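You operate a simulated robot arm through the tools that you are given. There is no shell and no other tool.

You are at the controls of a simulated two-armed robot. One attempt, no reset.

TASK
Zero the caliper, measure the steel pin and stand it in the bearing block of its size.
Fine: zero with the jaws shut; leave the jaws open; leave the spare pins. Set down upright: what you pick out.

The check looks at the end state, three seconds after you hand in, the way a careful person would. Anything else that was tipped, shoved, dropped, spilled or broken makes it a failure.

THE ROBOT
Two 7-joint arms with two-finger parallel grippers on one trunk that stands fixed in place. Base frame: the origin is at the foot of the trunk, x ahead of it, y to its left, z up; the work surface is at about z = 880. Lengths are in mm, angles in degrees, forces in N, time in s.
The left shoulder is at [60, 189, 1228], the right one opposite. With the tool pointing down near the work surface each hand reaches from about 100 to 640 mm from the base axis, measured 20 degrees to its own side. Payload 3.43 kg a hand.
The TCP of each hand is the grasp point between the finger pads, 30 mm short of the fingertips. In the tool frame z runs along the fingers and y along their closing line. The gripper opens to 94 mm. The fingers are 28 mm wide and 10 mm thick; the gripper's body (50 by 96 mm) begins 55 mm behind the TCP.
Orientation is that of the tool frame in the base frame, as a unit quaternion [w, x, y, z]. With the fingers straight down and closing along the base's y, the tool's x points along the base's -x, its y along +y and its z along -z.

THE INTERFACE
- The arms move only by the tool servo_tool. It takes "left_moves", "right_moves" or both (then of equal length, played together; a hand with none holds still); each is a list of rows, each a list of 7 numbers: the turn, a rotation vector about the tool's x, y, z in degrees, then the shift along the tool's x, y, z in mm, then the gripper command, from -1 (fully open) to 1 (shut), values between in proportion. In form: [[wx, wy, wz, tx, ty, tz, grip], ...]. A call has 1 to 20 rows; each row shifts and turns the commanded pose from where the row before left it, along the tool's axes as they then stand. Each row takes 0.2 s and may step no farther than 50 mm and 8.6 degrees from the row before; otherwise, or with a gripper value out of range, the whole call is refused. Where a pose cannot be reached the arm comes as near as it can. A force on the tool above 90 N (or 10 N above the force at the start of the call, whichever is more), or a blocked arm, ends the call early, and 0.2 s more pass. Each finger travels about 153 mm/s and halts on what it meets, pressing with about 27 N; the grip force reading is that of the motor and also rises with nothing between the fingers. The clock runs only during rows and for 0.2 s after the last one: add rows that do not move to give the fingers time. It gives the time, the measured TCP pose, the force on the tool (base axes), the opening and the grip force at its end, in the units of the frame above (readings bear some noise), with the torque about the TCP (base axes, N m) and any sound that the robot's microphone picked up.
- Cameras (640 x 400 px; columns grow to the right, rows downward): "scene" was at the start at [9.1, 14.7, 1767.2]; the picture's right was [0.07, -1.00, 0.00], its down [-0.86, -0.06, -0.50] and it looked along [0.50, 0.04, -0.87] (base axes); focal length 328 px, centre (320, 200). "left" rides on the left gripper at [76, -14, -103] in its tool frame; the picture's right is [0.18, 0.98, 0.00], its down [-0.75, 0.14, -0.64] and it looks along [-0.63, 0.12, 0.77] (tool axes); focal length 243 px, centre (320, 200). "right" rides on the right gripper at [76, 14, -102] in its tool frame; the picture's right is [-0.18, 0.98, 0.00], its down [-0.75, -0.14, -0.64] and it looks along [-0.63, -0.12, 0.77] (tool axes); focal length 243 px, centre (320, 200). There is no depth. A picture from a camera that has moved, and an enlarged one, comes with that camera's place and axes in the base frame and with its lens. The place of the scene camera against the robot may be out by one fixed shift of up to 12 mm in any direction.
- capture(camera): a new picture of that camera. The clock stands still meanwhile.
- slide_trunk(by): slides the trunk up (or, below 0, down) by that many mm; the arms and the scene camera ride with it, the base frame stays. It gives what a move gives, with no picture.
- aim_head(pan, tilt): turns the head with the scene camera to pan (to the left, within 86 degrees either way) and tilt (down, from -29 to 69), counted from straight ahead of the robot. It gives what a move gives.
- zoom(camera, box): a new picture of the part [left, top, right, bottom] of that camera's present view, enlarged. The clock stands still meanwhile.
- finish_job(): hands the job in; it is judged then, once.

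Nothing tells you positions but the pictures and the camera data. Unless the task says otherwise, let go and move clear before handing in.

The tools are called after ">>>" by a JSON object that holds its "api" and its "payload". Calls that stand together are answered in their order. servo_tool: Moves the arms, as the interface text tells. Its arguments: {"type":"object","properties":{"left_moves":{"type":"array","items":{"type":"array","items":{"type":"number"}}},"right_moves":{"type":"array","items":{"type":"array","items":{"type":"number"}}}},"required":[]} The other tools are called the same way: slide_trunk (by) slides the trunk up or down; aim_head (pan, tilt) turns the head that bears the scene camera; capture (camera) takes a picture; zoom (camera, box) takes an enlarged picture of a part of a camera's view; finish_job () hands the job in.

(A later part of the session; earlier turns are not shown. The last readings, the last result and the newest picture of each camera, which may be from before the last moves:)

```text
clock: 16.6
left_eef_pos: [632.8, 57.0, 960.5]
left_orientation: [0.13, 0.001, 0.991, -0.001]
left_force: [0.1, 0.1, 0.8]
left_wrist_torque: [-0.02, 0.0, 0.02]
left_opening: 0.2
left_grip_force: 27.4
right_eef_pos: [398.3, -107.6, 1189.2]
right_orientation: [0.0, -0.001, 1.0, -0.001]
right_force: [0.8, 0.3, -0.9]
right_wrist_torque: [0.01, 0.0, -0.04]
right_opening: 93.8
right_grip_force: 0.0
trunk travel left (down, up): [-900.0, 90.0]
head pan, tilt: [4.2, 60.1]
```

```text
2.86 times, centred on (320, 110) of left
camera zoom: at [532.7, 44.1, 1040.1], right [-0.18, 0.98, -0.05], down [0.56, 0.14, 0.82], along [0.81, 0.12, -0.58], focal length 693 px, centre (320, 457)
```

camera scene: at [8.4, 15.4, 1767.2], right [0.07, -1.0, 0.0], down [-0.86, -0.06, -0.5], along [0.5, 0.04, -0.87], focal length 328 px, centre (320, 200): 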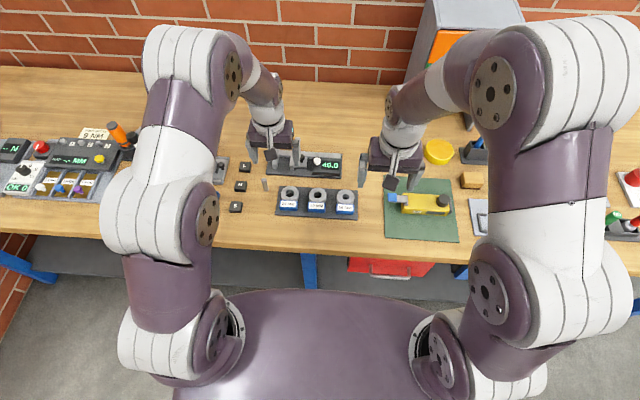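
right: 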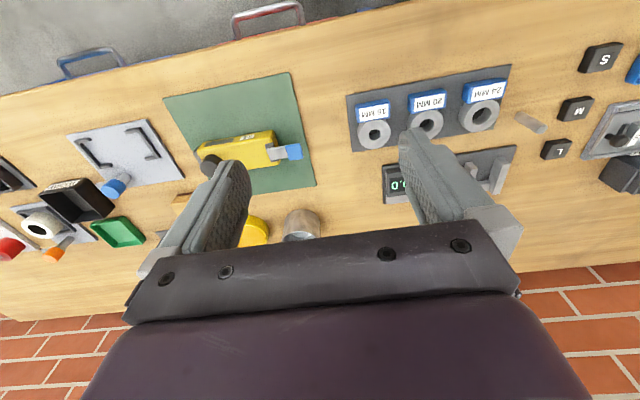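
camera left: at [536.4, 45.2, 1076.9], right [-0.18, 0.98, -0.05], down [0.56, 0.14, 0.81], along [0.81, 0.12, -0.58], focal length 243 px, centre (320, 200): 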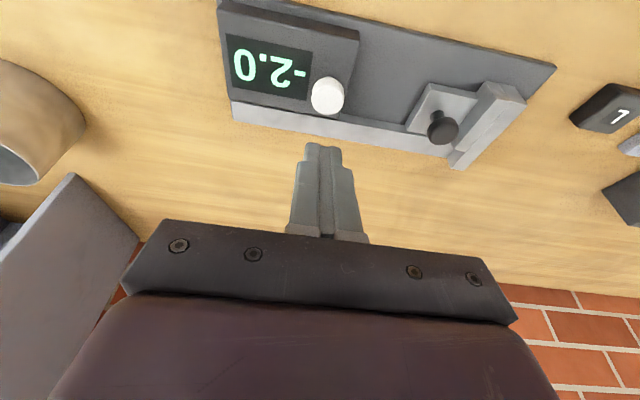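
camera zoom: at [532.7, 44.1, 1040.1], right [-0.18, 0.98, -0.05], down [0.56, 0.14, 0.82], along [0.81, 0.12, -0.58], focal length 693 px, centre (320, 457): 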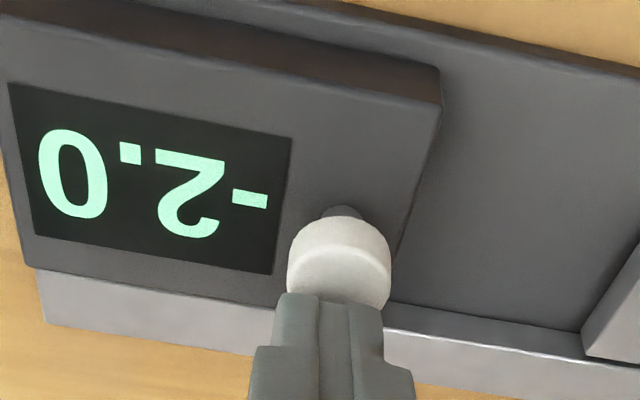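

Not yet touching (no force); the button top is at about z 926. I'll shift +2.5 mm in y and press further in small steps.

>>> {"api": "servo_tool", "payload": {"left_moves": [[0, 0, 0, 0, 2.5, 0, 1], [0, 0, 0, 0.39, 0, 1.45, 1], [0, 0, 0, 0.39, 0, 1.45, 1], [0, 0, 0, 0.39, 0, 1.45, 1], [0, 0, 0, 0.39, 0, 1.45, 1], [0, 0, 0, 0, 0, 0, 1]]}}

>>> {"api": "zoom", "payload": {"camera": "left", "box": [210, 40, 430, 180]}}

```text
clock: 18.0
left_eef_pos: [631.9, 59.9, 953.6]
left_orientation: [0.13, 0.0, 0.991, -0.001]
left_force: [2.5, 0.3, 3.2]
left_wrist_torque: [0.01, 0.0, 0.0]
left_opening: 0.0
left_grip_force: 27.6
right_eef_pos: [398.8, -107.6, 1189.0]
right_orientation: [0.0, -0.001, 1.0, 0.0]
right_force: [-0.2, 0.3, -0.1]
right_wrist_torque: [0.03, 0.0, 0.01]
right_opening: 94.0
right_grip_force: 0.1
trunk travel left (down, up): [-900.0, 90.0]
head pan, tilt: [4.2, 60.1]
heard: click
```

```text
2.86 times, centred on (320, 110) of left
camera zoom: at [531.9, 46.5, 1033.6], right [-0.18, 0.98, -0.05], down [0.56, 0.14, 0.82], along [0.81, 0.12, -0.58], focal length 693 px, centre (320, 457)
```

zoom: 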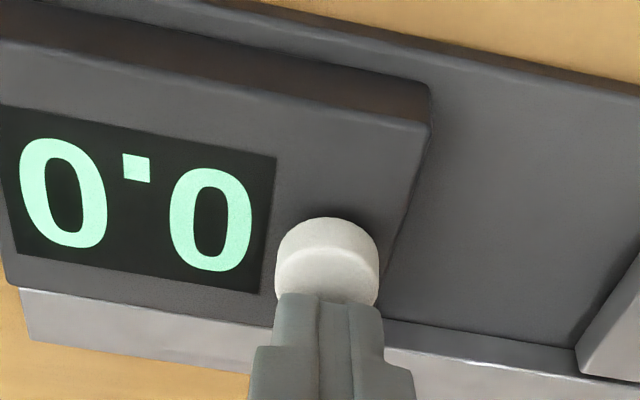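

Clicked and the display now shows 0.0 with the jaws shut. I'll rise, go back over the knob (y≈153.5) and re-open the fingers to straddle it.

>>> {"api": "servo_tool", "payload": {"left_moves": [[0, 0, 0, -2.6, 0, -9.7, 1], [0, 0, 0, -4.6, 0, -17, 1], [0, 0, 0, -4.6, 0, -17, 1], [0, 0, 0, 0, 31, 0, 0.4], [0, 0, 0, 0, 31, 0, 0.4], [0, 0, 0, 0, 31, 0, 0.4], [0, 0, 0, 0, 0, 0, 0.4], [0, 0, 0, 0, 0, 0, 0.4]]}}

>>> {"api": "zoom", "payload": {"camera": "left", "box": [230, 60, 450, 200]}}

>>> {"api": "zoom", "payload": {"camera": "scene", "box": [260, 130, 350, 190]}}

```text
clock: 19.8
left_eef_pos: [633.2, 153.0, 999.1]
left_orientation: [0.13, 0.001, 0.992, 0.0]
left_force: [0.6, -0.1, 0.7]
left_wrist_torque: [-0.01, 0.03, 0.0]
left_opening: 28.0
left_grip_force: 0.1
right_eef_pos: [398.4, -106.7, 1189.6]
right_orientation: [0.001, 0.0, 1.0, 0.0]
right_force: [-0.9, -1.3, 0.1]
right_wrist_torque: [0.01, 0.0, 0.06]
right_opening: 94.4
right_grip_force: 0.1
trunk travel left (down, up): [-900.0, 90.0]
head pan, tilt: [4.2, 60.1]
```

```text
2.86 times, centred on (340, 130) of left
camera zoom: at [532.1, 140.1, 1077.8], right [-0.18, 0.98, -0.05], down [0.56, 0.14, 0.82], along [0.81, 0.12, -0.58], focal length 693 px, centre (263, 400)
```

zoom: 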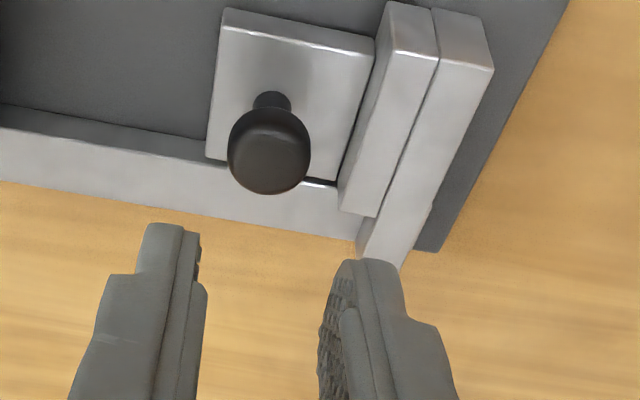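

```text
6.67 times, centred on (305, 160) of scene
camera zoom: at [9.0, 14.4, 1767.2], right [0.07, -1.0, 0.0], down [-0.86, -0.06, -0.5], along [0.5, 0.04, -0.87], focal length 2187 px, centre (420, 467)
```

zoom: 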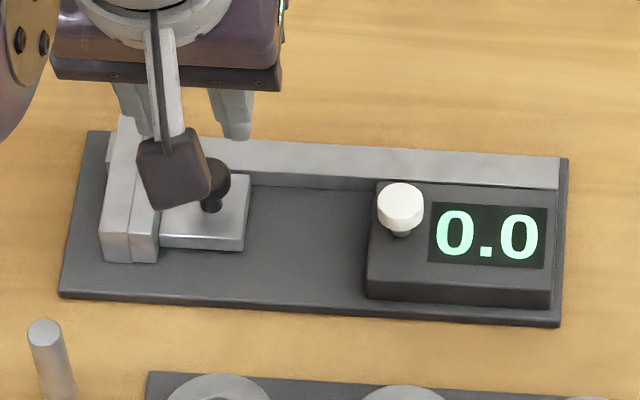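

Zeroed at 0.0. Now I'll descend onto the knob again, grip it, and slide the jaw open by about 42 mm.

>>> {"api": "servo_tool", "payload": {"left_moves": [[0, 0, 0, 2.25, 0, 8.4, 0.4], [0, 0, 0, 2.25, 0, 8.4, 0.4], [0, 0, 0, 2.25, 0, 8.4, 0.4], [0, 0, 0, 2.25, 0, 8.4, 0.4], [0, 0, 0, 2.25, 0, 8.4, 0.4], [0, 0, 0, 2.25, 0, 8.4, 0.4], [0, 0, 0, 0, 0, 0, 0.4], [0, 0, 0, 0, 0, 0, 0.7], [0, 0, 0, 0, 0, 0, 0.7]]}}

>>> {"api": "zoom", "payload": {"camera": "left", "box": [230, 100, 450, 240]}}

```text
clock: 21.8
left_eef_pos: [634.2, 153.8, 946.6]
left_orientation: [0.131, 0.0, 0.991, -0.001]
left_force: [1.1, -0.1, -1.2]
left_wrist_torque: [-0.15, -0.13, -0.05]
left_opening: 21.0
left_grip_force: 44.8
right_eef_pos: [398.5, -106.9, 1189.5]
right_orientation: [0.0, 0.0, 1.0, 0.0]
right_force: [-0.1, -0.3, -0.4]
right_wrist_torque: [0.02, -0.01, 0.0]
right_opening: 94.0
right_grip_force: 0.1
trunk travel left (down, up): [-900.0, 90.0]
head pan, tilt: [4.2, 60.1]
```

```text
2.86 times, centred on (340, 170) of left
camera zoom: at [532.5, 139.5, 1025.8], right [-0.18, 0.98, -0.05], down [0.56, 0.14, 0.82], along [0.81, 0.12, -0.58], focal length 693 px, centre (263, 286)
```

zoom: 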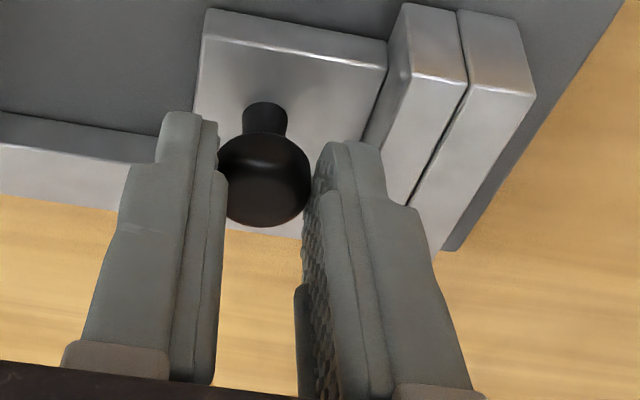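

>>> {"api": "servo_tool", "payload": {"left_moves": [[0, 0, 0, 0, -3, 0, 0.7], [0, 0, 0, 0, -7, 0, 0.7], [0, 0, 0, 0, -8, 0, 0.7], [0, 0, 0, 0, -8, 0, 0.7], [0, 0, 0, 0, -8, 0, 0.7], [0, 0, 0, 0, -7, 0, 0.7], [0, 0, 0, 0, -2, 0, 0.7], [0, 0, 0, 0, 0, 0, 0.7], [0, 0, 0, 0, 0, 0, 0.45], [0, 0, 0, 0, 0, 0, 0.45], [0, 0, 0, -2.6, 0, -9.7, 0.45], [0, 0, 0, -5.2, 0, -19.3, 0.45], [0, 0, 0, -5.2, 0, -19.3, 0.45], [0, 0, 0, 0, 0, 0, 0.45]]}}

>>> {"api": "zoom", "payload": {"camera": "scene", "box": [260, 130, 350, 190]}}

>>> {"api": "capture", "payload": {"camera": "left"}}

```text
clock: 24.8
left_eef_pos: [635.4, 111.7, 998.0]
left_orientation: [0.13, 0.0, 0.992, 0.0]
left_force: [-0.4, 0.6, 0.1]
left_wrist_torque: [0.0, 0.05, 0.04]
left_opening: 25.9
left_grip_force: 0.0
right_eef_pos: [398.9, -107.5, 1189.9]
right_orientation: [0.0, 0.0, 1.0, 0.0]
right_force: [-0.1, 0.0, 0.1]
right_wrist_torque: [0.06, 0.01, -0.02]
right_opening: 94.0
right_grip_force: 0.1
trunk travel left (down, up): [-900.0, 90.0]
head pan, tilt: [4.2, 60.1]
```

```text
6.67 times, centred on (305, 160) of scene
camera zoom: at [9.3, 14.6, 1767.2], right [0.07, -1.0, 0.0], down [-0.86, -0.06, -0.5], along [0.5, 0.04, -0.87], focal length 2187 px, centre (420, 467)
```

zoom: 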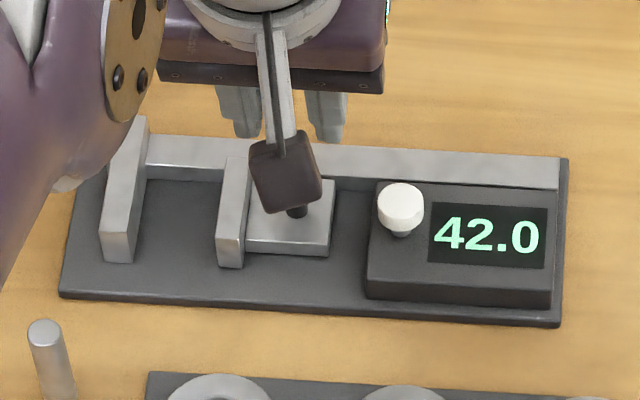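

```text
taken
camera left: at [534.1, 96.9, 1077.8], right [-0.18, 0.98, -0.05], down [0.56, 0.14, 0.81], along [0.81, 0.12, -0.58], focal length 243 px, centre (320, 200)
```

left: 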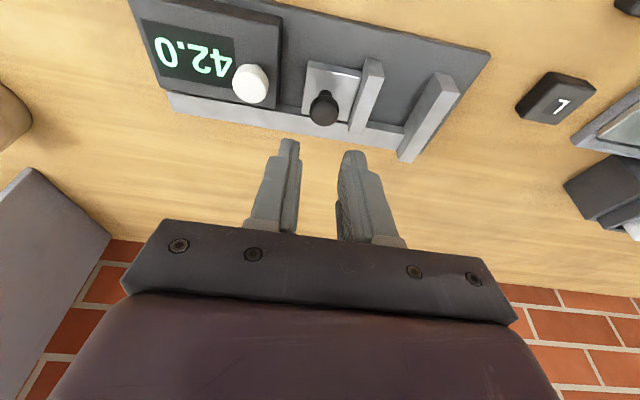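

The jaws are open at 42.0. Next: go above the pin (≈538, 213, top ≈940), keeping the tilt, with the fingers opened to 60 mm.

>>> {"api": "servo_tool", "payload": {"left_moves": [[0, 0, 0, 24.5, 25.3, -6.6, 0.0], [0, 0, 0, 24.5, 25.3, -6.6, -0.28], [0, 0, 0, 24.5, 25.3, -6.6, -0.28], [0, 0, 0, 24.5, 25.3, -6.6, -0.28], [0, 0, 0, 0, 0, 0, -0.28], [0, 0, 0, 0, 0, 0, -0.28]]}}

>>> {"api": "capture", "payload": {"camera": "left"}}

>>> {"api": "zoom", "payload": {"camera": "left", "box": [210, 60, 430, 200]}}

>>> {"api": "capture", "payload": {"camera": "scene"}}

```text
clock: 26.2
left_eef_pos: [534.1, 214.6, 998.1]
left_orientation: [0.13, 0.0, 0.992, 0.0]
left_force: [0.6, 0.5, 0.5]
left_wrist_torque: [-0.02, 0.01, 0.0]
left_opening: 60.0
left_grip_force: 0.1
right_eef_pos: [398.6, -106.1, 1189.4]
right_orientation: [0.001, 0.0, 1.0, 0.0]
right_force: [-0.4, -1.0, -0.2]
right_wrist_torque: [0.01, 0.0, 0.02]
right_opening: 94.1
right_grip_force: 0.1
trunk travel left (down, up): [-900.0, 90.0]
head pan, tilt: [4.2, 60.1]
```

```text
taken
camera left: at [433.3, 200.2, 1077.5], right [-0.18, 0.98, -0.05], down [0.56, 0.14, 0.81], along [0.81, 0.12, -0.58], focal length 243 px, centre (320, 200)
```

left: 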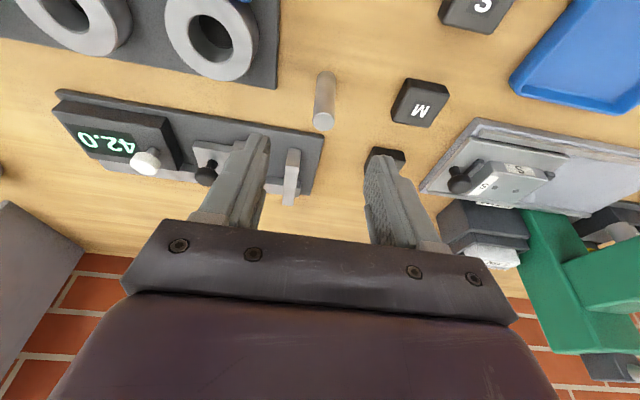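

```text
2.86 times, centred on (320, 130) of left
camera zoom: at [433.3, 200.2, 1077.5], right [-0.18, 0.98, -0.05], down [0.56, 0.14, 0.81], along [0.81, 0.12, -0.58], focal length 693 px, centre (320, 400)
```

zoom: 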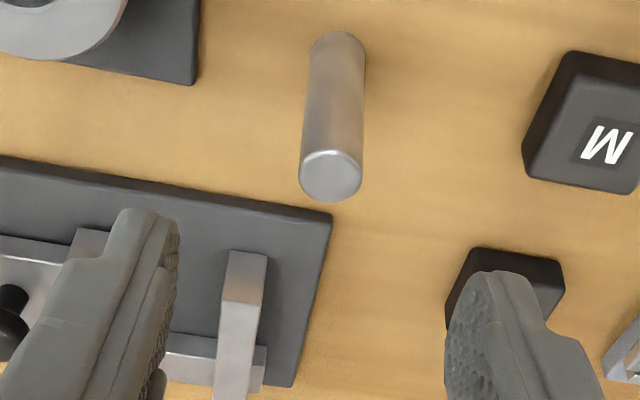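

```text
taken
camera scene: at [9.4, 14.3, 1767.2], right [0.07, -1.0, 0.0], down [-0.86, -0.06, -0.5], along [0.5, 0.04, -0.87], focal length 328 px, centre (320, 200)
```

scene: 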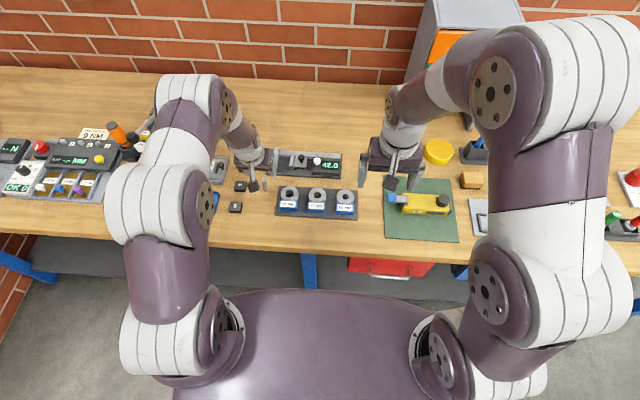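

The pin is confirmed at about (536.3, 214.4), 60 mm tall, roughly 16 mm thick. I'll descend around its upper half and close.

>>> {"api": "servo_tool", "payload": {"left_moves": [[0, 0, 0, 2.8, 0, 8.83, 0.0], [0, 0, 0, 2.8, 0, 8.83, 0.06], [0, 0, 0, 2.8, 0, 8.83, 0.06], [0, 0, 0, 2.8, 0, 8.83, 0.06], [0, 0, 0, 2.8, 0, 8.83, 0.06], [0, 0, 0, 2.8, 0, 8.83, 0.06], [0, 0, 0, 0, 0, 0, 0.06]]}}

>>> {"api": "zoom", "payload": {"camera": "left", "box": [210, 80, 430, 220]}}

>>> {"api": "zoom", "payload": {"camera": "scene", "box": [220, 150, 310, 210]}}

```text
clock: 27.8
left_eef_pos: [529.7, 212.3, 943.2]
left_orientation: [0.13, 0.001, 0.992, 0.0]
left_force: [-0.2, 0.3, -0.6]
left_wrist_torque: [0.01, 0.01, -0.01]
left_opening: 44.3
left_grip_force: 0.2
right_eef_pos: [398.5, -108.2, 1189.9]
right_orientation: [-0.001, 0.0, 1.0, 0.0]
right_force: [0.1, -0.7, 0.8]
right_wrist_torque: [-0.02, 0.02, 0.03]
right_opening: 94.3
right_grip_force: 0.1
trunk travel left (down, up): [-900.0, 90.0]
head pan, tilt: [4.2, 60.1]
```

```text
2.86 times, centred on (320, 150) of left
camera zoom: at [428.9, 197.6, 1022.4], right [-0.18, 0.98, -0.05], down [0.56, 0.14, 0.82], along [0.81, 0.12, -0.58], focal length 693 px, centre (320, 343)
```

zoom: 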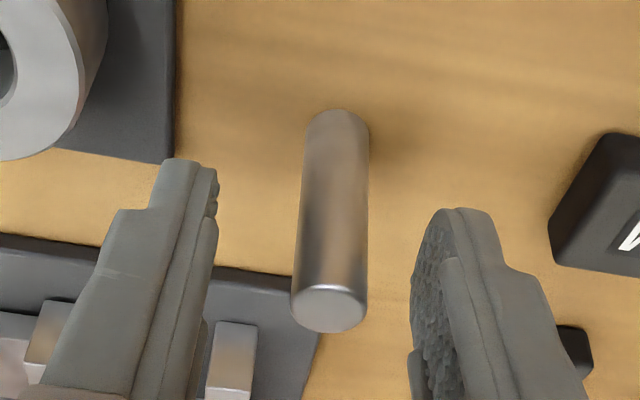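

```text
6.67 times, centred on (265, 180) of scene
camera zoom: at [9.1, 14.5, 1767.2], right [0.07, -1.0, 0.0], down [-0.86, -0.06, -0.5], along [0.5, 0.04, -0.87], focal length 2187 px, centre (687, 333)
```

zoom: 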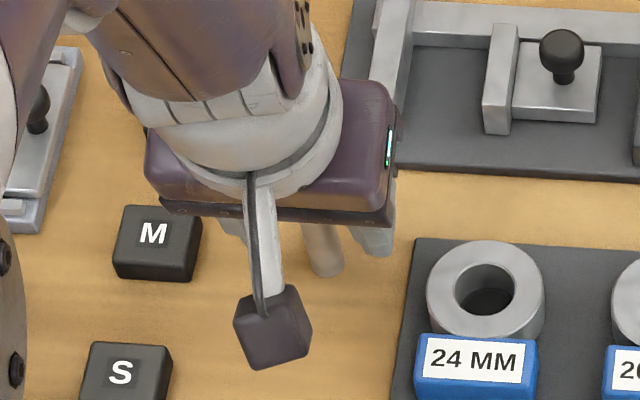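

>>> {"api": "servo_tool", "payload": {"left_moves": [[0, 0, 0, -1.8, 2.0, 0.5, 0.06], [0, 0, 0, 0, 0, 0, 0.06], [0, 0, 0, 0, 0, 0, 0.06]]}}

>>> {"api": "zoom", "payload": {"camera": "left", "box": [210, 80, 430, 220]}}

```text
clock: 28.6
left_eef_pos: [531.2, 214.8, 943.8]
left_orientation: [0.131, 0.001, 0.991, 0.0]
left_force: [-0.3, 0.2, 0.3]
left_wrist_torque: [-0.01, 0.02, 0.0]
left_opening: 44.2
left_grip_force: 0.0
right_eef_pos: [398.9, -107.6, 1189.5]
right_orientation: [0.0, 0.0, 1.0, 0.0]
right_force: [-0.4, 0.2, 0.0]
right_wrist_torque: [-0.01, 0.01, 0.01]
right_opening: 94.0
right_grip_force: 0.1
trunk travel left (down, up): [-900.0, 90.0]
head pan, tilt: [4.2, 60.1]
```

```text
2.86 times, centred on (320, 150) of left
camera zoom: at [431.0, 199.7, 1022.2], right [-0.18, 0.98, -0.05], down [0.56, 0.14, 0.82], along [0.81, 0.12, -0.58], focal length 693 px, centre (320, 343)
```

zoom: 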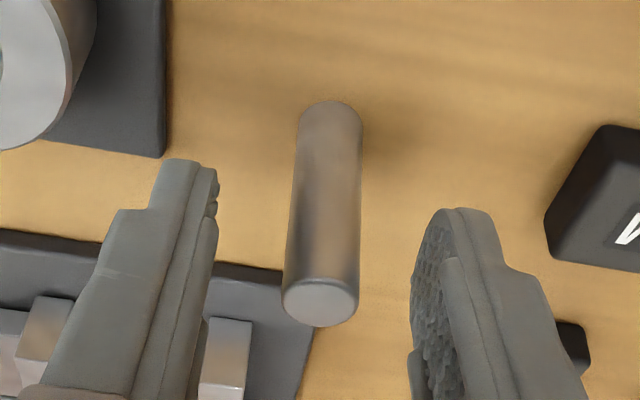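

>>> {"api": "servo_tool", "payload": {"left_moves": [[0, 0, 0, 0, 0, 0, 0.3], [0, 0, 0, 0, 0, 0, 0.5], [0, 0, 0, 0, 0, 0, 0.6], [0, 0, 0, 0, 0, 0, 0.7], [0, 0, 0, 0, 0, 0, 0.9], [0, 0, 0, 0, 0, 0, 0.9]]}}

>>> {"api": "zoom", "payload": {"camera": "left", "box": [210, 80, 430, 220]}}

>>> {"api": "zoom", "payload": {"camera": "scene", "box": [220, 150, 310, 210]}}

```text
clock: 30.0
left_eef_pos: [531.5, 213.4, 943.2]
left_orientation: [0.131, 0.0, 0.991, 0.0]
left_force: [0.8, 0.4, -0.2]
left_wrist_torque: [0.01, 0.0, 0.01]
left_opening: 14.7
left_grip_force: 27.0
right_eef_pos: [398.6, -106.3, 1189.6]
right_orientation: [0.0, 0.001, 1.0, 0.0]
right_force: [0.4, 0.2, 0.5]
right_wrist_torque: [0.01, 0.02, 0.04]
right_opening: 94.0
right_grip_force: 0.0
trunk travel left (down, up): [-900.0, 90.0]
head pan, tilt: [4.2, 60.1]
```

```text
2.86 times, centred on (320, 150) of left
camera zoom: at [431.0, 199.8, 1022.2], right [-0.18, 0.98, -0.05], down [0.56, 0.14, 0.82], along [0.81, 0.12, -0.58], focal length 693 px, centre (320, 343)
```

zoom: 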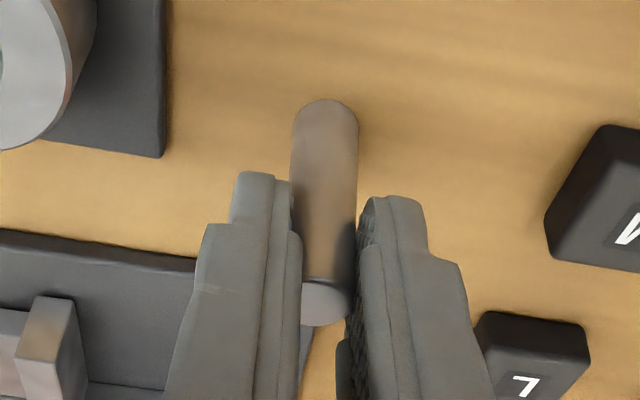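

```text
6.67 times, centred on (265, 180) of scene
camera zoom: at [9.1, 14.6, 1767.2], right [0.07, -1.0, 0.0], down [-0.86, -0.06, -0.5], along [0.5, 0.04, -0.87], focal length 2187 px, centre (687, 333)
```

zoom: 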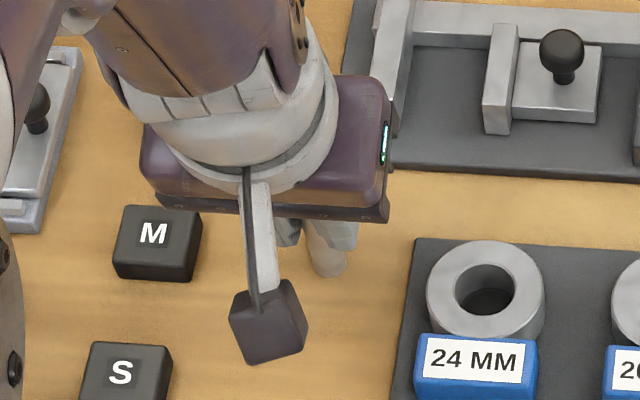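

The pin is gripped (14.7 mm pad reading). I'll lift it straight up 60 mm and carry it over the gap between the jaws.

>>> {"api": "servo_tool", "payload": {"left_moves": [[0, 0, 0, -2.6, 0, -9.7, 0.9], [0, 0, 0, -5.2, 0, -19.3, 0.9], [0, 0, 0, -5.2, 0, -19.3, 0.9], [0, 0, 0, -2.6, 0, -9.7, 0.9], [0, 0, 0, -18.5, -7.9, 4.95, 0.9], [0, 0, 0, -18.5, -7.9, 4.95, 0.9], [0, 0, 0, -18.5, -7.9, 4.95, 0.9], [0, 0, 0, -18.5, -7.9, 4.95, 0.9], [0, 0, 0, -18.5, -7.9, 4.95, 0.9], [0, 0, 0, 0, 0, 0, 0.9], [0, 0, 0, 0, 0, 0, 0.9]]}}

>>> {"api": "capture", "payload": {"camera": "left"}}

>>> {"api": "zoom", "payload": {"camera": "left", "box": [210, 60, 430, 200]}}

>>> {"api": "zoom", "payload": {"camera": "scene", "box": [250, 120, 350, 190]}}

```text
clock: 32.4
left_eef_pos: [627.1, 175.2, 1003.7]
left_orientation: [0.131, 0.0, 0.991, 0.001]
left_force: [-0.5, 0.0, -1.2]
left_wrist_torque: [0.0, 0.01, 0.01]
left_opening: 14.7
left_grip_force: 26.7
right_eef_pos: [398.4, -107.5, 1190.2]
right_orientation: [0.001, -0.001, 1.0, 0.0]
right_force: [0.3, -0.6, -0.2]
right_wrist_torque: [0.0, 0.01, 0.02]
right_opening: 94.4
right_grip_force: 0.0
trunk travel left (down, up): [-900.0, 90.0]
head pan, tilt: [4.2, 60.1]
```

```text
taken
camera left: at [526.6, 161.5, 1082.5], right [-0.18, 0.98, -0.05], down [0.56, 0.14, 0.81], along [0.81, 0.12, -0.58], focal length 243 px, centre (320, 200)
```

left: 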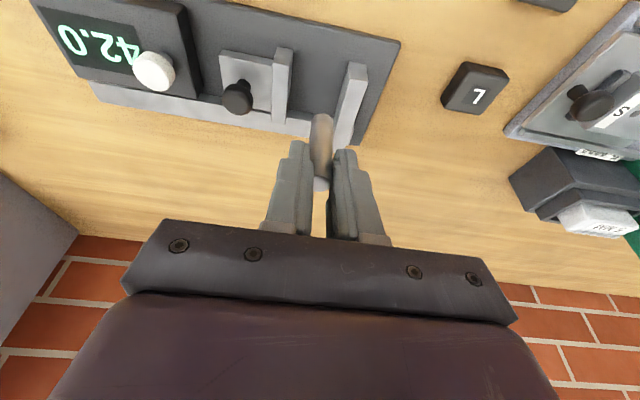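

```text
2.86 times, centred on (320, 130) of left
camera zoom: at [526.6, 161.5, 1082.5], right [-0.18, 0.98, -0.05], down [0.56, 0.14, 0.81], along [0.81, 0.12, -0.58], focal length 693 px, centre (320, 400)
```

zoom: 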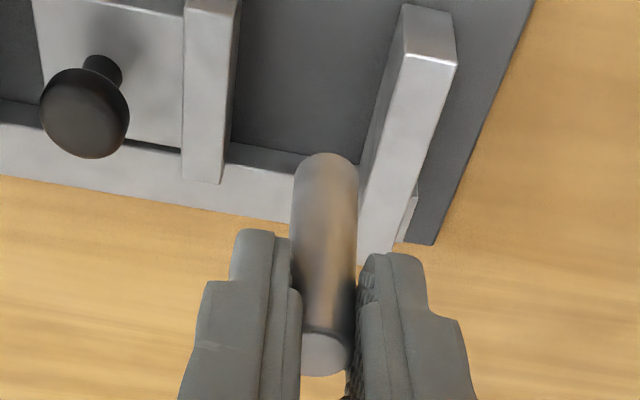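

```text
5.71 times, centred on (300, 155) of scene
camera zoom: at [9.3, 14.6, 1767.2], right [0.07, -1.0, 0.0], down [-0.86, -0.06, -0.5], along [0.5, 0.04, -0.87], focal length 1875 px, centre (434, 457)
```

zoom: 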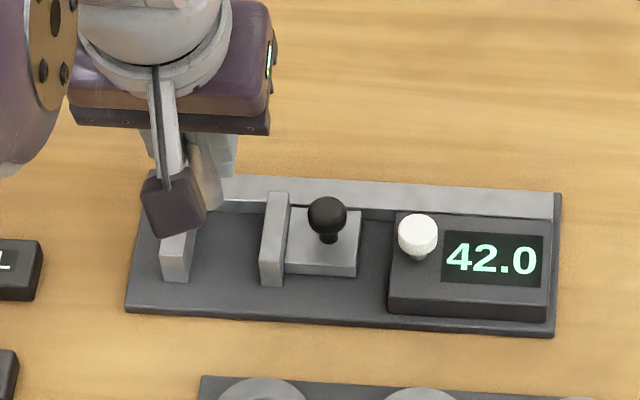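

The pin hangs over the gap. I'll lower it to just above the plate, then feel for contact in 1 mm steps.

>>> {"api": "servo_tool", "payload": {"left_moves": [[0, 0, 0, 2.47, -0.4, 9.2, 0.9], [0, 0, 0, 2.47, -0.4, 9.2, 0.9], [0, 0, 0, 2.47, -0.4, 9.2, 0.9], [0, 0, 0, 2.47, -0.4, 9.2, 0.9], [0, 0, 0, 2.2, -0.4, 8.2, 0.9], [0, 0, 0, 0, 0, 0, 0.9]]}}

>>> {"api": "zoom", "payload": {"camera": "left", "box": [210, 80, 430, 220]}}

>>> {"api": "zoom", "payload": {"camera": "scene", "box": [250, 120, 350, 190]}}

```text
clock: 33.8
left_eef_pos: [626.4, 173.2, 954.9]
left_orientation: [0.131, 0.001, 0.991, 0.001]
left_force: [0.0, 0.4, -1.1]
left_wrist_torque: [0.02, 0.01, 0.01]
left_opening: 15.0
left_grip_force: 27.5
right_eef_pos: [398.4, -107.3, 1190.8]
right_orientation: [0.0, 0.0, 1.0, 0.001]
right_force: [-0.3, 0.7, -0.3]
right_wrist_torque: [0.01, 0.01, -0.03]
right_opening: 93.9
right_grip_force: 0.1
trunk travel left (down, up): [-900.0, 90.0]
head pan, tilt: [4.2, 60.1]
```

```text
2.86 times, centred on (320, 150) of left
camera zoom: at [527.2, 159.1, 1034.7], right [-0.18, 0.98, -0.05], down [0.56, 0.14, 0.82], along [0.81, 0.12, -0.58], focal length 693 px, centre (320, 343)
```

zoom: 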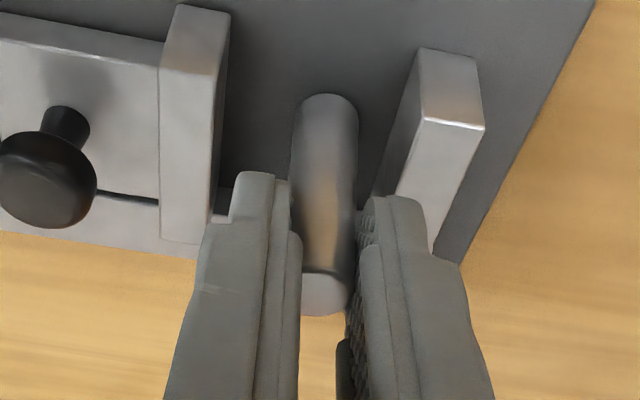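

```text
5.71 times, centred on (300, 155) of scene
camera zoom: at [9.2, 14.6, 1767.2], right [0.07, -1.0, 0.0], down [-0.86, -0.06, -0.5], along [0.5, 0.04, -0.87], focal length 1875 px, centre (434, 457)
```

zoom: 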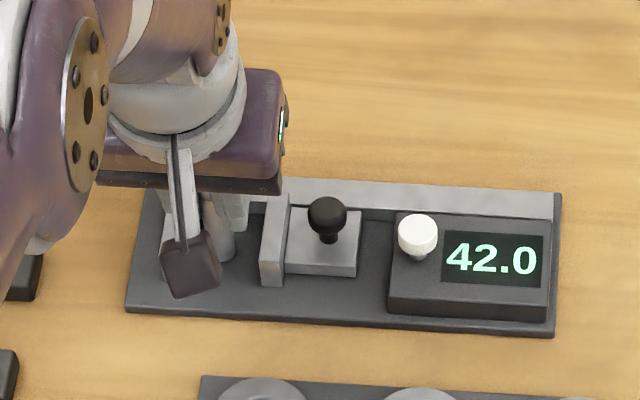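

>>> {"api": "servo_tool", "payload": {"left_moves": [[0, 0, 0, 0.26, 0, 0.97, 0.9], [0, 0, 0, 0.26, 0, 0.97, 0.9], [0, 0, 0, 0, 0, 0, 0.9]]}}

```text
clock: 34.6
left_eef_pos: [627.3, 173.4, 953.7]
left_orientation: [0.132, 0.002, 0.991, -0.001]
left_force: [0.4, -1.7, 3.6]
left_wrist_torque: [-0.11, -0.12, -0.01]
left_opening: 14.7
left_grip_force: 26.9
right_eef_pos: [397.9, -107.3, 1190.4]
right_orientation: [0.0, 0.0, 1.0, -0.001]
right_force: [-0.5, 0.1, 0.2]
right_wrist_torque: [0.01, -0.02, -0.02]
right_opening: 94.2
right_grip_force: 0.0
trunk travel left (down, up): [-900.0, 90.0]
head pan, tilt: [4.2, 60.1]
```

Contact felt (+3.6 N), so the pin bottom is on the plate. Now I'll release slowly and look before rising.

>>> {"api": "servo_tool", "payload": {"left_moves": [[0, 0, 0, 0, 0, 0, 0.7], [0, 0, 0, 0, 0, 0, 0.65], [0, 0, 0, 0, 0, 0, 0.6], [0, 0, 0, 0, 0, 0, 0.55], [0, 0, 0, 0, 0, 0, 0.5], [0, 0, 0, 0, 0, 0, 0.5]]}}

>>> {"api": "zoom", "payload": {"camera": "left", "box": [210, 80, 430, 220]}}

>>> {"api": "zoom", "payload": {"camera": "scene", "box": [250, 120, 350, 190]}}

```text
clock: 36.0
left_eef_pos: [627.7, 171.9, 953.2]
left_orientation: [0.131, 0.0, 0.991, 0.0]
left_force: [-0.8, -0.3, 0.4]
left_wrist_torque: [-0.01, 0.01, 0.03]
left_opening: 23.6
left_grip_force: 0.1
right_eef_pos: [397.2, -107.8, 1190.0]
right_orientation: [0.0, 0.0, 1.0, 0.0]
right_force: [-0.2, 0.5, 0.4]
right_wrist_torque: [-0.01, 0.0, -0.01]
right_opening: 94.1
right_grip_force: 0.1
trunk travel left (down, up): [-900.0, 90.0]
head pan, tilt: [4.2, 60.1]
```

```text
2.86 times, centred on (320, 150) of left
camera zoom: at [526.6, 158.6, 1032.0], right [-0.18, 0.98, -0.05], down [0.56, 0.14, 0.82], along [0.81, 0.12, -0.58], focal length 693 px, centre (320, 343)
```

zoom: 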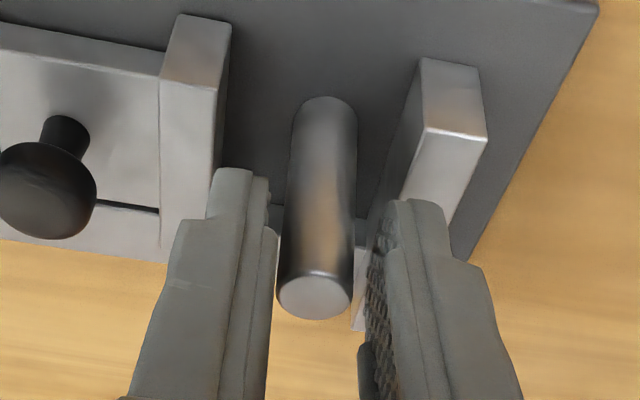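

```text
5.71 times, centred on (300, 155) of scene
camera zoom: at [9.1, 14.6, 1767.2], right [0.07, -1.0, 0.0], down [-0.86, -0.06, -0.5], along [0.5, 0.04, -0.87], focal length 1875 px, centre (434, 457)
```

zoom: 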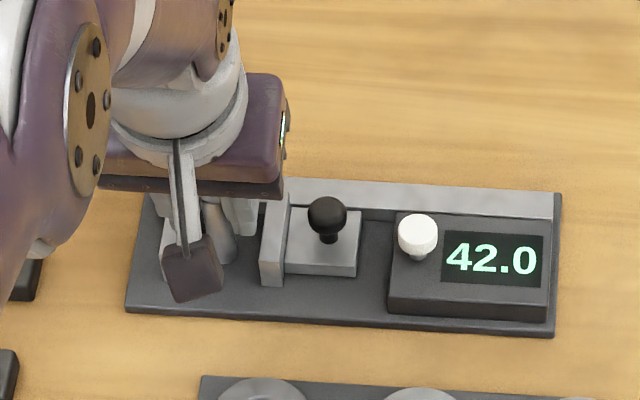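

The pin stands upright at about (630.5, 172.3) between the jaws. I'll rise straight up and move over to the knob.

>>> {"api": "servo_tool", "payload": {"left_moves": [[0, 0, 0, -2.6, 0, -9.7, 0.5], [0, 0, 0, -5.2, 0, -19.3, 0.5], [0, 0, 0, -5.2, 0, -19.3, 0.5], [0, 0, 0, -2.6, 0, -9.7, 0.5], [0, 0, 0, -1.5, -15, 0.4, 0.4], [0, 0, 0, -1.5, -15, 0.4, 0.4], [0, 0, 0, -1.5, -15, 0.4, 0.4], [0, 0, 0, -1.0, -15, 0.4, 0.4], [0, 0, 0, 0, 0, 0, 0.4], [0, 0, 0, 0, 0, 0, 0.4]]}}

>>> {"api": "capture", "payload": {"camera": "left"}}

>>> {"api": "zoom", "payload": {"camera": "left", "box": [230, 60, 450, 200]}}

>>> {"api": "zoom", "payload": {"camera": "scene", "box": [250, 120, 350, 190]}}

```text
clock: 38.2
left_eef_pos: [632.1, 111.7, 1012.4]
left_orientation: [0.13, 0.0, 0.991, -0.001]
left_force: [-0.1, 0.3, 0.4]
left_wrist_torque: [0.0, -0.03, 0.02]
left_opening: 28.2
left_grip_force: 0.1
right_eef_pos: [399.5, -106.8, 1189.8]
right_orientation: [-0.001, 0.001, 1.0, 0.0]
right_force: [-0.4, -0.2, 0.5]
right_wrist_torque: [-0.01, 0.0, 0.02]
right_opening: 93.9
right_grip_force: 0.0
trunk travel left (down, up): [-900.0, 90.0]
head pan, tilt: [4.2, 60.1]
```

```text
taken
camera left: at [530.5, 97.7, 1091.2], right [-0.18, 0.98, -0.05], down [0.56, 0.14, 0.82], along [0.81, 0.12, -0.58], focal length 243 px, centre (320, 200)
```

left: 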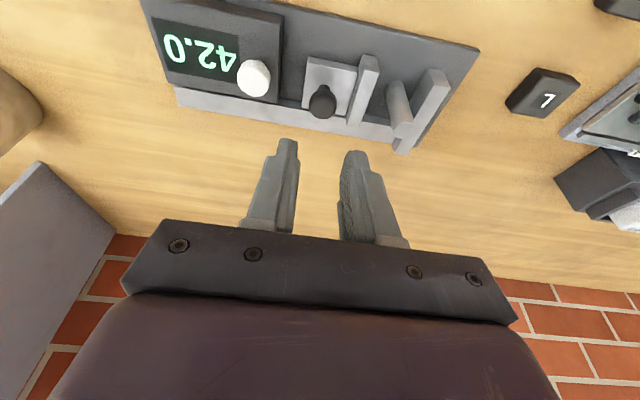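

```text
2.86 times, centred on (340, 130) of left
camera zoom: at [530.5, 97.7, 1091.2], right [-0.18, 0.98, -0.05], down [0.56, 0.14, 0.82], along [0.81, 0.12, -0.58], focal length 693 px, centre (263, 400)
```

zoom: 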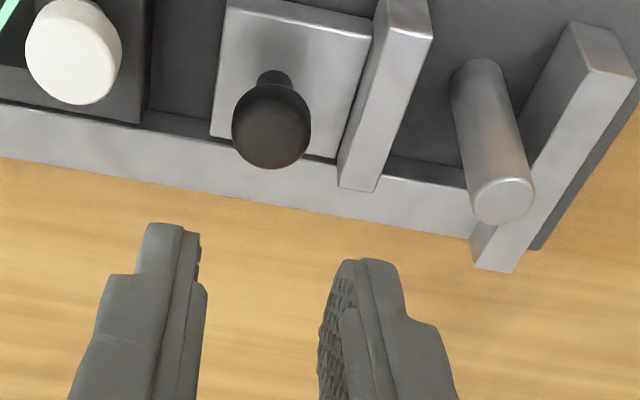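

```text
5.71 times, centred on (300, 155) of scene
camera zoom: at [9.2, 14.7, 1767.2], right [0.07, -1.0, 0.0], down [-0.86, -0.06, -0.5], along [0.5, 0.04, -0.87], focal length 1875 px, centre (434, 457)
```

zoom: 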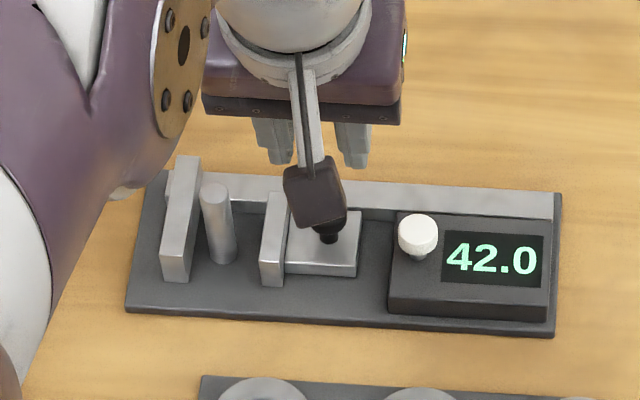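

>>> {"api": "servo_tool", "payload": {"left_moves": [[0, 0, 0, 2.23, 0, 9.07, 0.4], [0, 0, 0, 2.23, 0, 9.07, 0.4], [0, 0, 0, 2.23, 0, 9.07, 0.4], [0, 0, 0, 2.23, 0, 9.07, 0.4], [0, 0, 0, 2.23, 0, 9.07, 0.4], [0, 0, 0, 2.23, 0, 9.07, 0.4], [0, 0, 0, 2.23, 0, 9.07, 0.4], [0, 0, 0, 0, 0, 0, 0.4], [0, 0, 0, 0, 0, 0, 0.7], [0, 0, 0, 0, 0, 0, 0.7]]}}

>>> {"api": "zoom", "payload": {"camera": "left", "box": [230, 100, 450, 240]}}

>>> {"api": "zoom", "payload": {"camera": "scene", "box": [250, 120, 350, 190]}}

```text
clock: 40.4
left_eef_pos: [633.7, 112.7, 948.8]
left_orientation: [0.131, 0.0, 0.991, 0.0]
left_force: [-0.2, -0.5, -1.4]
left_wrist_torque: [0.14, -0.15, 0.03]
left_opening: 20.9
left_grip_force: 45.2
right_eef_pos: [398.5, -107.4, 1189.6]
right_orientation: [0.001, 0.0, 1.0, 0.0]
right_force: [-0.7, 0.7, 0.0]
right_wrist_torque: [0.01, 0.01, 0.03]
right_opening: 94.1
right_grip_force: 0.1
trunk travel left (down, up): [-900.0, 90.0]
head pan, tilt: [4.2, 60.1]
```

```text
2.86 times, centred on (340, 170) of left
camera zoom: at [533.3, 98.5, 1027.6], right [-0.18, 0.98, -0.05], down [0.56, 0.14, 0.81], along [0.81, 0.12, -0.58], focal length 693 px, centre (263, 286)
```

zoom: 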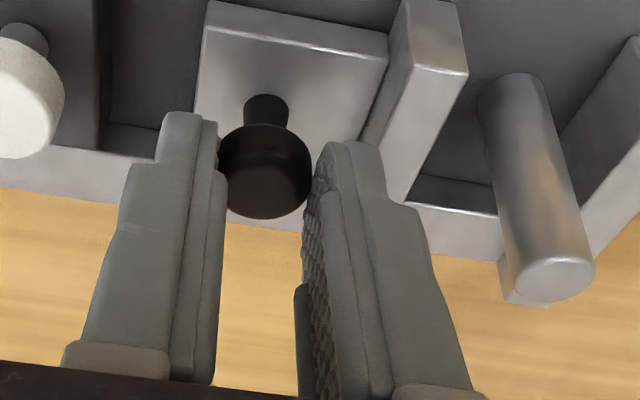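

```text
5.71 times, centred on (300, 155) of scene
camera zoom: at [9.4, 14.6, 1767.2], right [0.07, -1.0, 0.0], down [-0.86, -0.06, -0.5], along [0.5, 0.04, -0.87], focal length 1875 px, centre (434, 457)
```

zoom: 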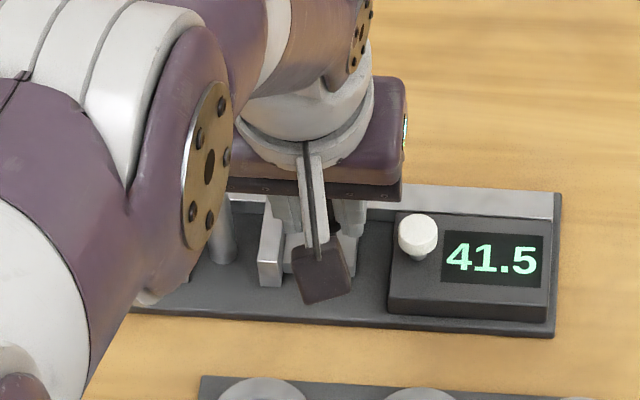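

Knob gripped. Sliding the jaw up to near the pin, then slowly to nudge it against the fixed jaw.

>>> {"api": "servo_tool", "payload": {"left_moves": [[0, 0, 0, 0, 2, 0, 0.7], [0, 0, 0, 0, 4, 0, 0.7], [0, 0, 0, 0, 4, 0, 0.7], [0, 0, 0, 0, 3, 0, 0.7], [0, 0, 0, 0, 1, 0, 0.7], [0, 0, 0, 0, 1, 0, 0.7], [0, 0, 0, 0, 1, 0, 0.7], [0, 0, 0, 0, 1, 0, 0.7], [0, 0, 0, 0, 1, 0, 0.7], [0, 0, 0, 0, 0, 0, 0.7]]}}

>>> {"api": "zoom", "payload": {"camera": "left", "box": [230, 80, 450, 220]}}

>>> {"api": "zoom", "payload": {"camera": "scene", "box": [250, 120, 350, 190]}}

```text
clock: 42.6
left_eef_pos: [635.0, 130.2, 950.0]
left_orientation: [0.132, 0.001, 0.991, 0.0]
left_force: [-0.2, -0.3, 2.0]
left_wrist_torque: [-0.13, -0.09, -0.01]
left_opening: 21.0
left_grip_force: 45.2
right_eef_pos: [398.6, -107.4, 1190.3]
right_orientation: [0.0, -0.001, 1.0, 0.0]
right_force: [0.1, 0.9, 0.2]
right_wrist_torque: [0.0, 0.0, -0.01]
right_opening: 94.0
right_grip_force: 0.1
trunk travel left (down, up): [-900.0, 90.0]
head pan, tilt: [4.2, 60.1]
```

```text
2.86 times, centred on (340, 150) of left
camera zoom: at [533.2, 115.9, 1027.4], right [-0.18, 0.98, -0.05], down [0.56, 0.14, 0.82], along [0.81, 0.12, -0.58], focal length 693 px, centre (263, 343)
```

zoom: 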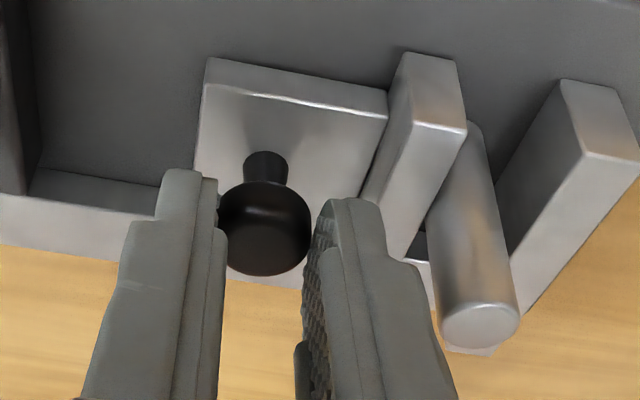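

```text
5.71 times, centred on (300, 155) of scene
camera zoom: at [8.9, 14.4, 1767.2], right [0.07, -1.0, 0.0], down [-0.86, -0.06, -0.5], along [0.5, 0.04, -0.87], focal length 1875 px, centre (434, 457)
```

zoom: 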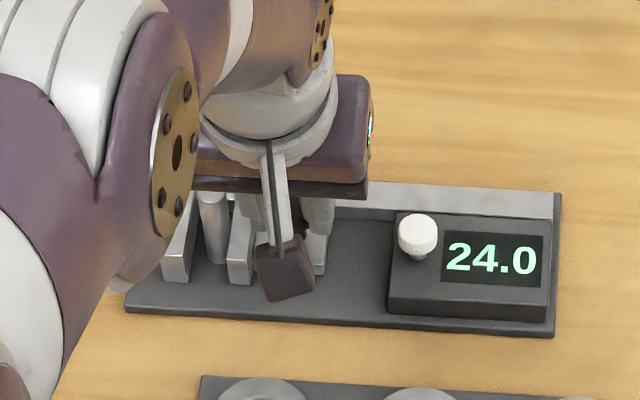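

>>> {"api": "servo_tool", "payload": {"left_moves": [[0, 0, 0, 0, 1, 0, 0.7], [0, 0, 0, 0, 1, 0, 0.7], [0, 0, 0, 0, 1, 0, 0.7], [0, 0, 0, 0, 1, 0, 0.7], [0, 0, 0, 0, 1, 0, 0.7], [0, 0, 0, 0, 1, 0, 0.7], [0, 0, 0, 0, 1, 0, 0.7], [0, 0, 0, 0, 0, 0, 0.7]]}}

>>> {"api": "zoom", "payload": {"camera": "left", "box": [230, 80, 450, 220]}}

>>> {"api": "zoom", "payload": {"camera": "scene", "box": [250, 120, 350, 190]}}

```text
clock: 44.4
left_eef_pos: [634.3, 138.0, 948.4]
left_orientation: [0.13, 0.0, 0.992, 0.0]
left_force: [-1.1, 0.2, 0.6]
left_wrist_torque: [-0.15, 0.16, 0.03]
left_opening: 20.9
left_grip_force: 45.0
right_eef_pos: [398.3, -107.3, 1188.9]
right_orientation: [0.0, 0.0, 1.0, 0.0]
right_force: [0.6, -0.1, 0.8]
right_wrist_torque: [0.0, 0.0, 0.03]
right_opening: 94.0
right_grip_force: 0.1
trunk travel left (down, up): [-900.0, 90.0]
head pan, tilt: [4.2, 60.1]
```

```text
2.86 times, centred on (340, 150) of left
camera zoom: at [533.2, 123.8, 1027.5], right [-0.18, 0.98, -0.05], down [0.56, 0.14, 0.82], along [0.81, 0.12, -0.58], focal length 693 px, centre (263, 343)
```

zoom: 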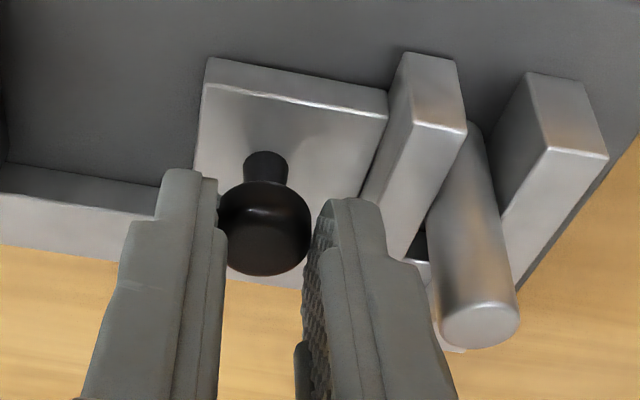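

```text
5.71 times, centred on (300, 155) of scene
camera zoom: at [8.6, 14.4, 1767.2], right [0.07, -1.0, 0.0], down [-0.86, -0.06, -0.5], along [0.5, 0.04, -0.87], focal length 1875 px, centre (434, 457)
```

zoom: 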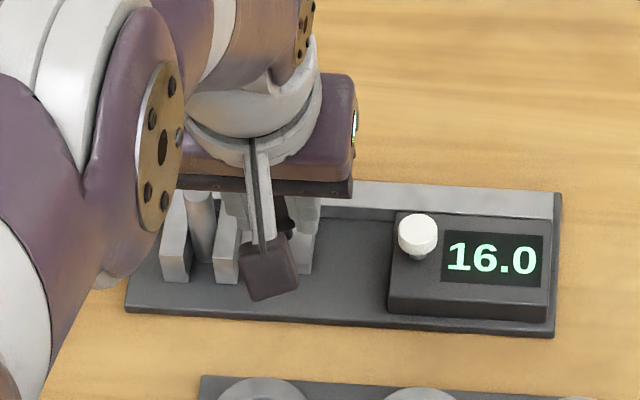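

Reads 16.0. I'll press 1.5 mm more to confirm that the jaw has met the pin.

>>> {"api": "servo_tool", "payload": {"left_moves": [[0, 0, 0, 0, 0.8, 0, 0.7], [0, 0, 0, 0, 0.7, 0, 0.7], [0, 0, 0, 0, 0, 0, 0.7]]}}

>>> {"api": "zoom", "payload": {"camera": "scene", "box": [250, 120, 350, 190]}}

>>> {"api": "zoom", "payload": {"camera": "left", "box": [230, 80, 450, 220]}}

```text
clock: 45.2
left_eef_pos: [633.7, 138.9, 948.7]
left_orientation: [0.131, 0.001, 0.991, 0.0]
left_force: [-1.1, -8.1, 1.7]
left_wrist_torque: [-0.35, -0.11, -0.08]
left_opening: 20.9
left_grip_force: 44.7
right_eef_pos: [398.7, -109.2, 1190.3]
right_orientation: [0.001, 0.001, 1.0, 0.001]
right_force: [-0.1, -0.1, 0.1]
right_wrist_torque: [0.01, -0.03, 0.02]
right_opening: 94.1
right_grip_force: 0.0
trunk travel left (down, up): [-900.0, 90.0]
head pan, tilt: [4.2, 60.1]
```

```text
5.71 times, centred on (300, 155) of scene
camera zoom: at [8.8, 12.9, 1767.2], right [0.07, -1.0, 0.0], down [-0.86, -0.06, -0.5], along [0.5, 0.04, -0.87], focal length 1875 px, centre (434, 457)
```

zoom: 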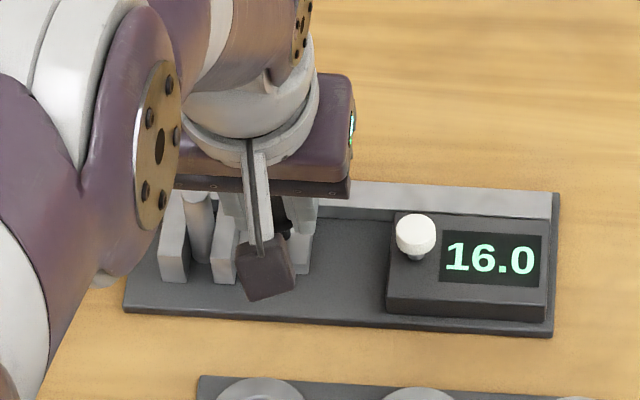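

```text
2.86 times, centred on (340, 150) of left
camera zoom: at [533.2, 124.1, 1027.4], right [-0.18, 0.98, -0.05], down [0.56, 0.14, 0.82], along [0.81, 0.12, -0.58], focal length 693 px, centre (263, 343)
```

zoom: 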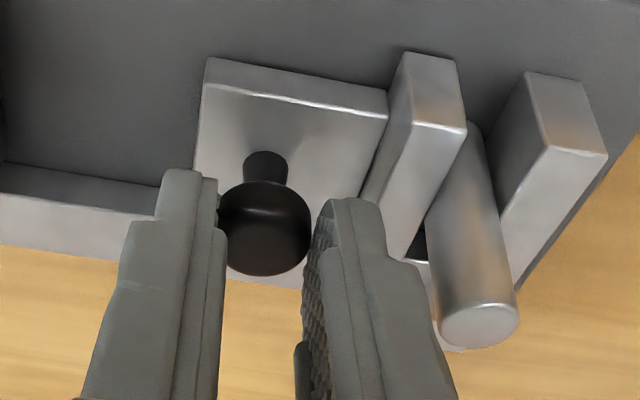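

Contact confirmed (8 N, display steady at 16.0): it's a 16 mm pin. Now I'll slide the jaw open again by about 27 mm, release the knob and rise.

>>> {"api": "servo_tool", "payload": {"left_moves": [[0, 0, 0, 0, -1, 0, 0.7], [0, 0, 0, 0, -2, 0, 0.7], [0, 0, 0, 0, -4, 0, 0.7], [0, 0, 0, 0, -5, 0, 0.7], [0, 0, 0, 0, -5, 0, 0.7], [0, 0, 0, 0, -5, 0, 0.7], [0, 0, 0, 0, -4, 0, 0.7], [0, 0, 0, 0, -1.5, 0, 0.7], [0, 0, 0, 0, 0, 0, 0.7], [0, 0, 0, 0, 0, 0, 0.45], [0, 0, 0, 0, 0, 0, 0.45], [0, 0, 0, -2.6, 0, -9.7, 0.45], [0, 0, 0, -5.2, 0, -19.3, 0.45], [0, 0, 0, -5.2, 0, -19.3, 0.45], [0, 0, 0, -2.6, 0, -9.7, 0.45], [0, 0, 0, 0, 0, 0, 0.45]]}}

>>> {"api": "capture", "payload": {"camera": "left"}}

>>> {"api": "zoom", "payload": {"camera": "scene", "box": [250, 120, 350, 190]}}

```text
clock: 48.6
left_eef_pos: [633.0, 110.7, 1009.3]
left_orientation: [0.131, 0.0, 0.991, 0.0]
left_force: [-0.7, -0.8, -0.4]
left_wrist_torque: [0.02, 0.0, 0.02]
left_opening: 25.9
left_grip_force: 0.1
right_eef_pos: [398.9, -107.0, 1189.1]
right_orientation: [0.0, 0.0, 1.0, 0.0]
right_force: [-0.9, -0.2, -0.6]
right_wrist_torque: [-0.01, 0.03, -0.03]
right_opening: 94.1
right_grip_force: 0.1
trunk travel left (down, up): [-900.0, 90.0]
head pan, tilt: [4.2, 60.1]
```

```text
taken
camera left: at [532.9, 96.6, 1087.8], right [-0.18, 0.98, -0.05], down [0.56, 0.14, 0.81], along [0.81, 0.12, -0.58], focal length 243 px, centre (320, 200)
```

left: 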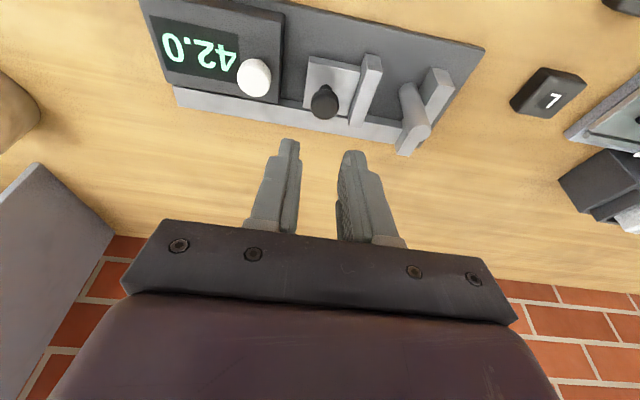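

```text
5.71 times, centred on (300, 155) of scene
camera zoom: at [9.3, 14.6, 1767.2], right [0.07, -1.0, 0.0], down [-0.86, -0.06, -0.5], along [0.5, 0.04, -0.87], focal length 1875 px, centre (434, 457)
```

zoom: 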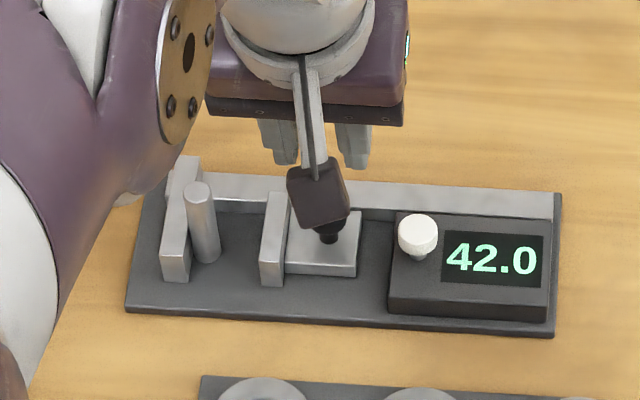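

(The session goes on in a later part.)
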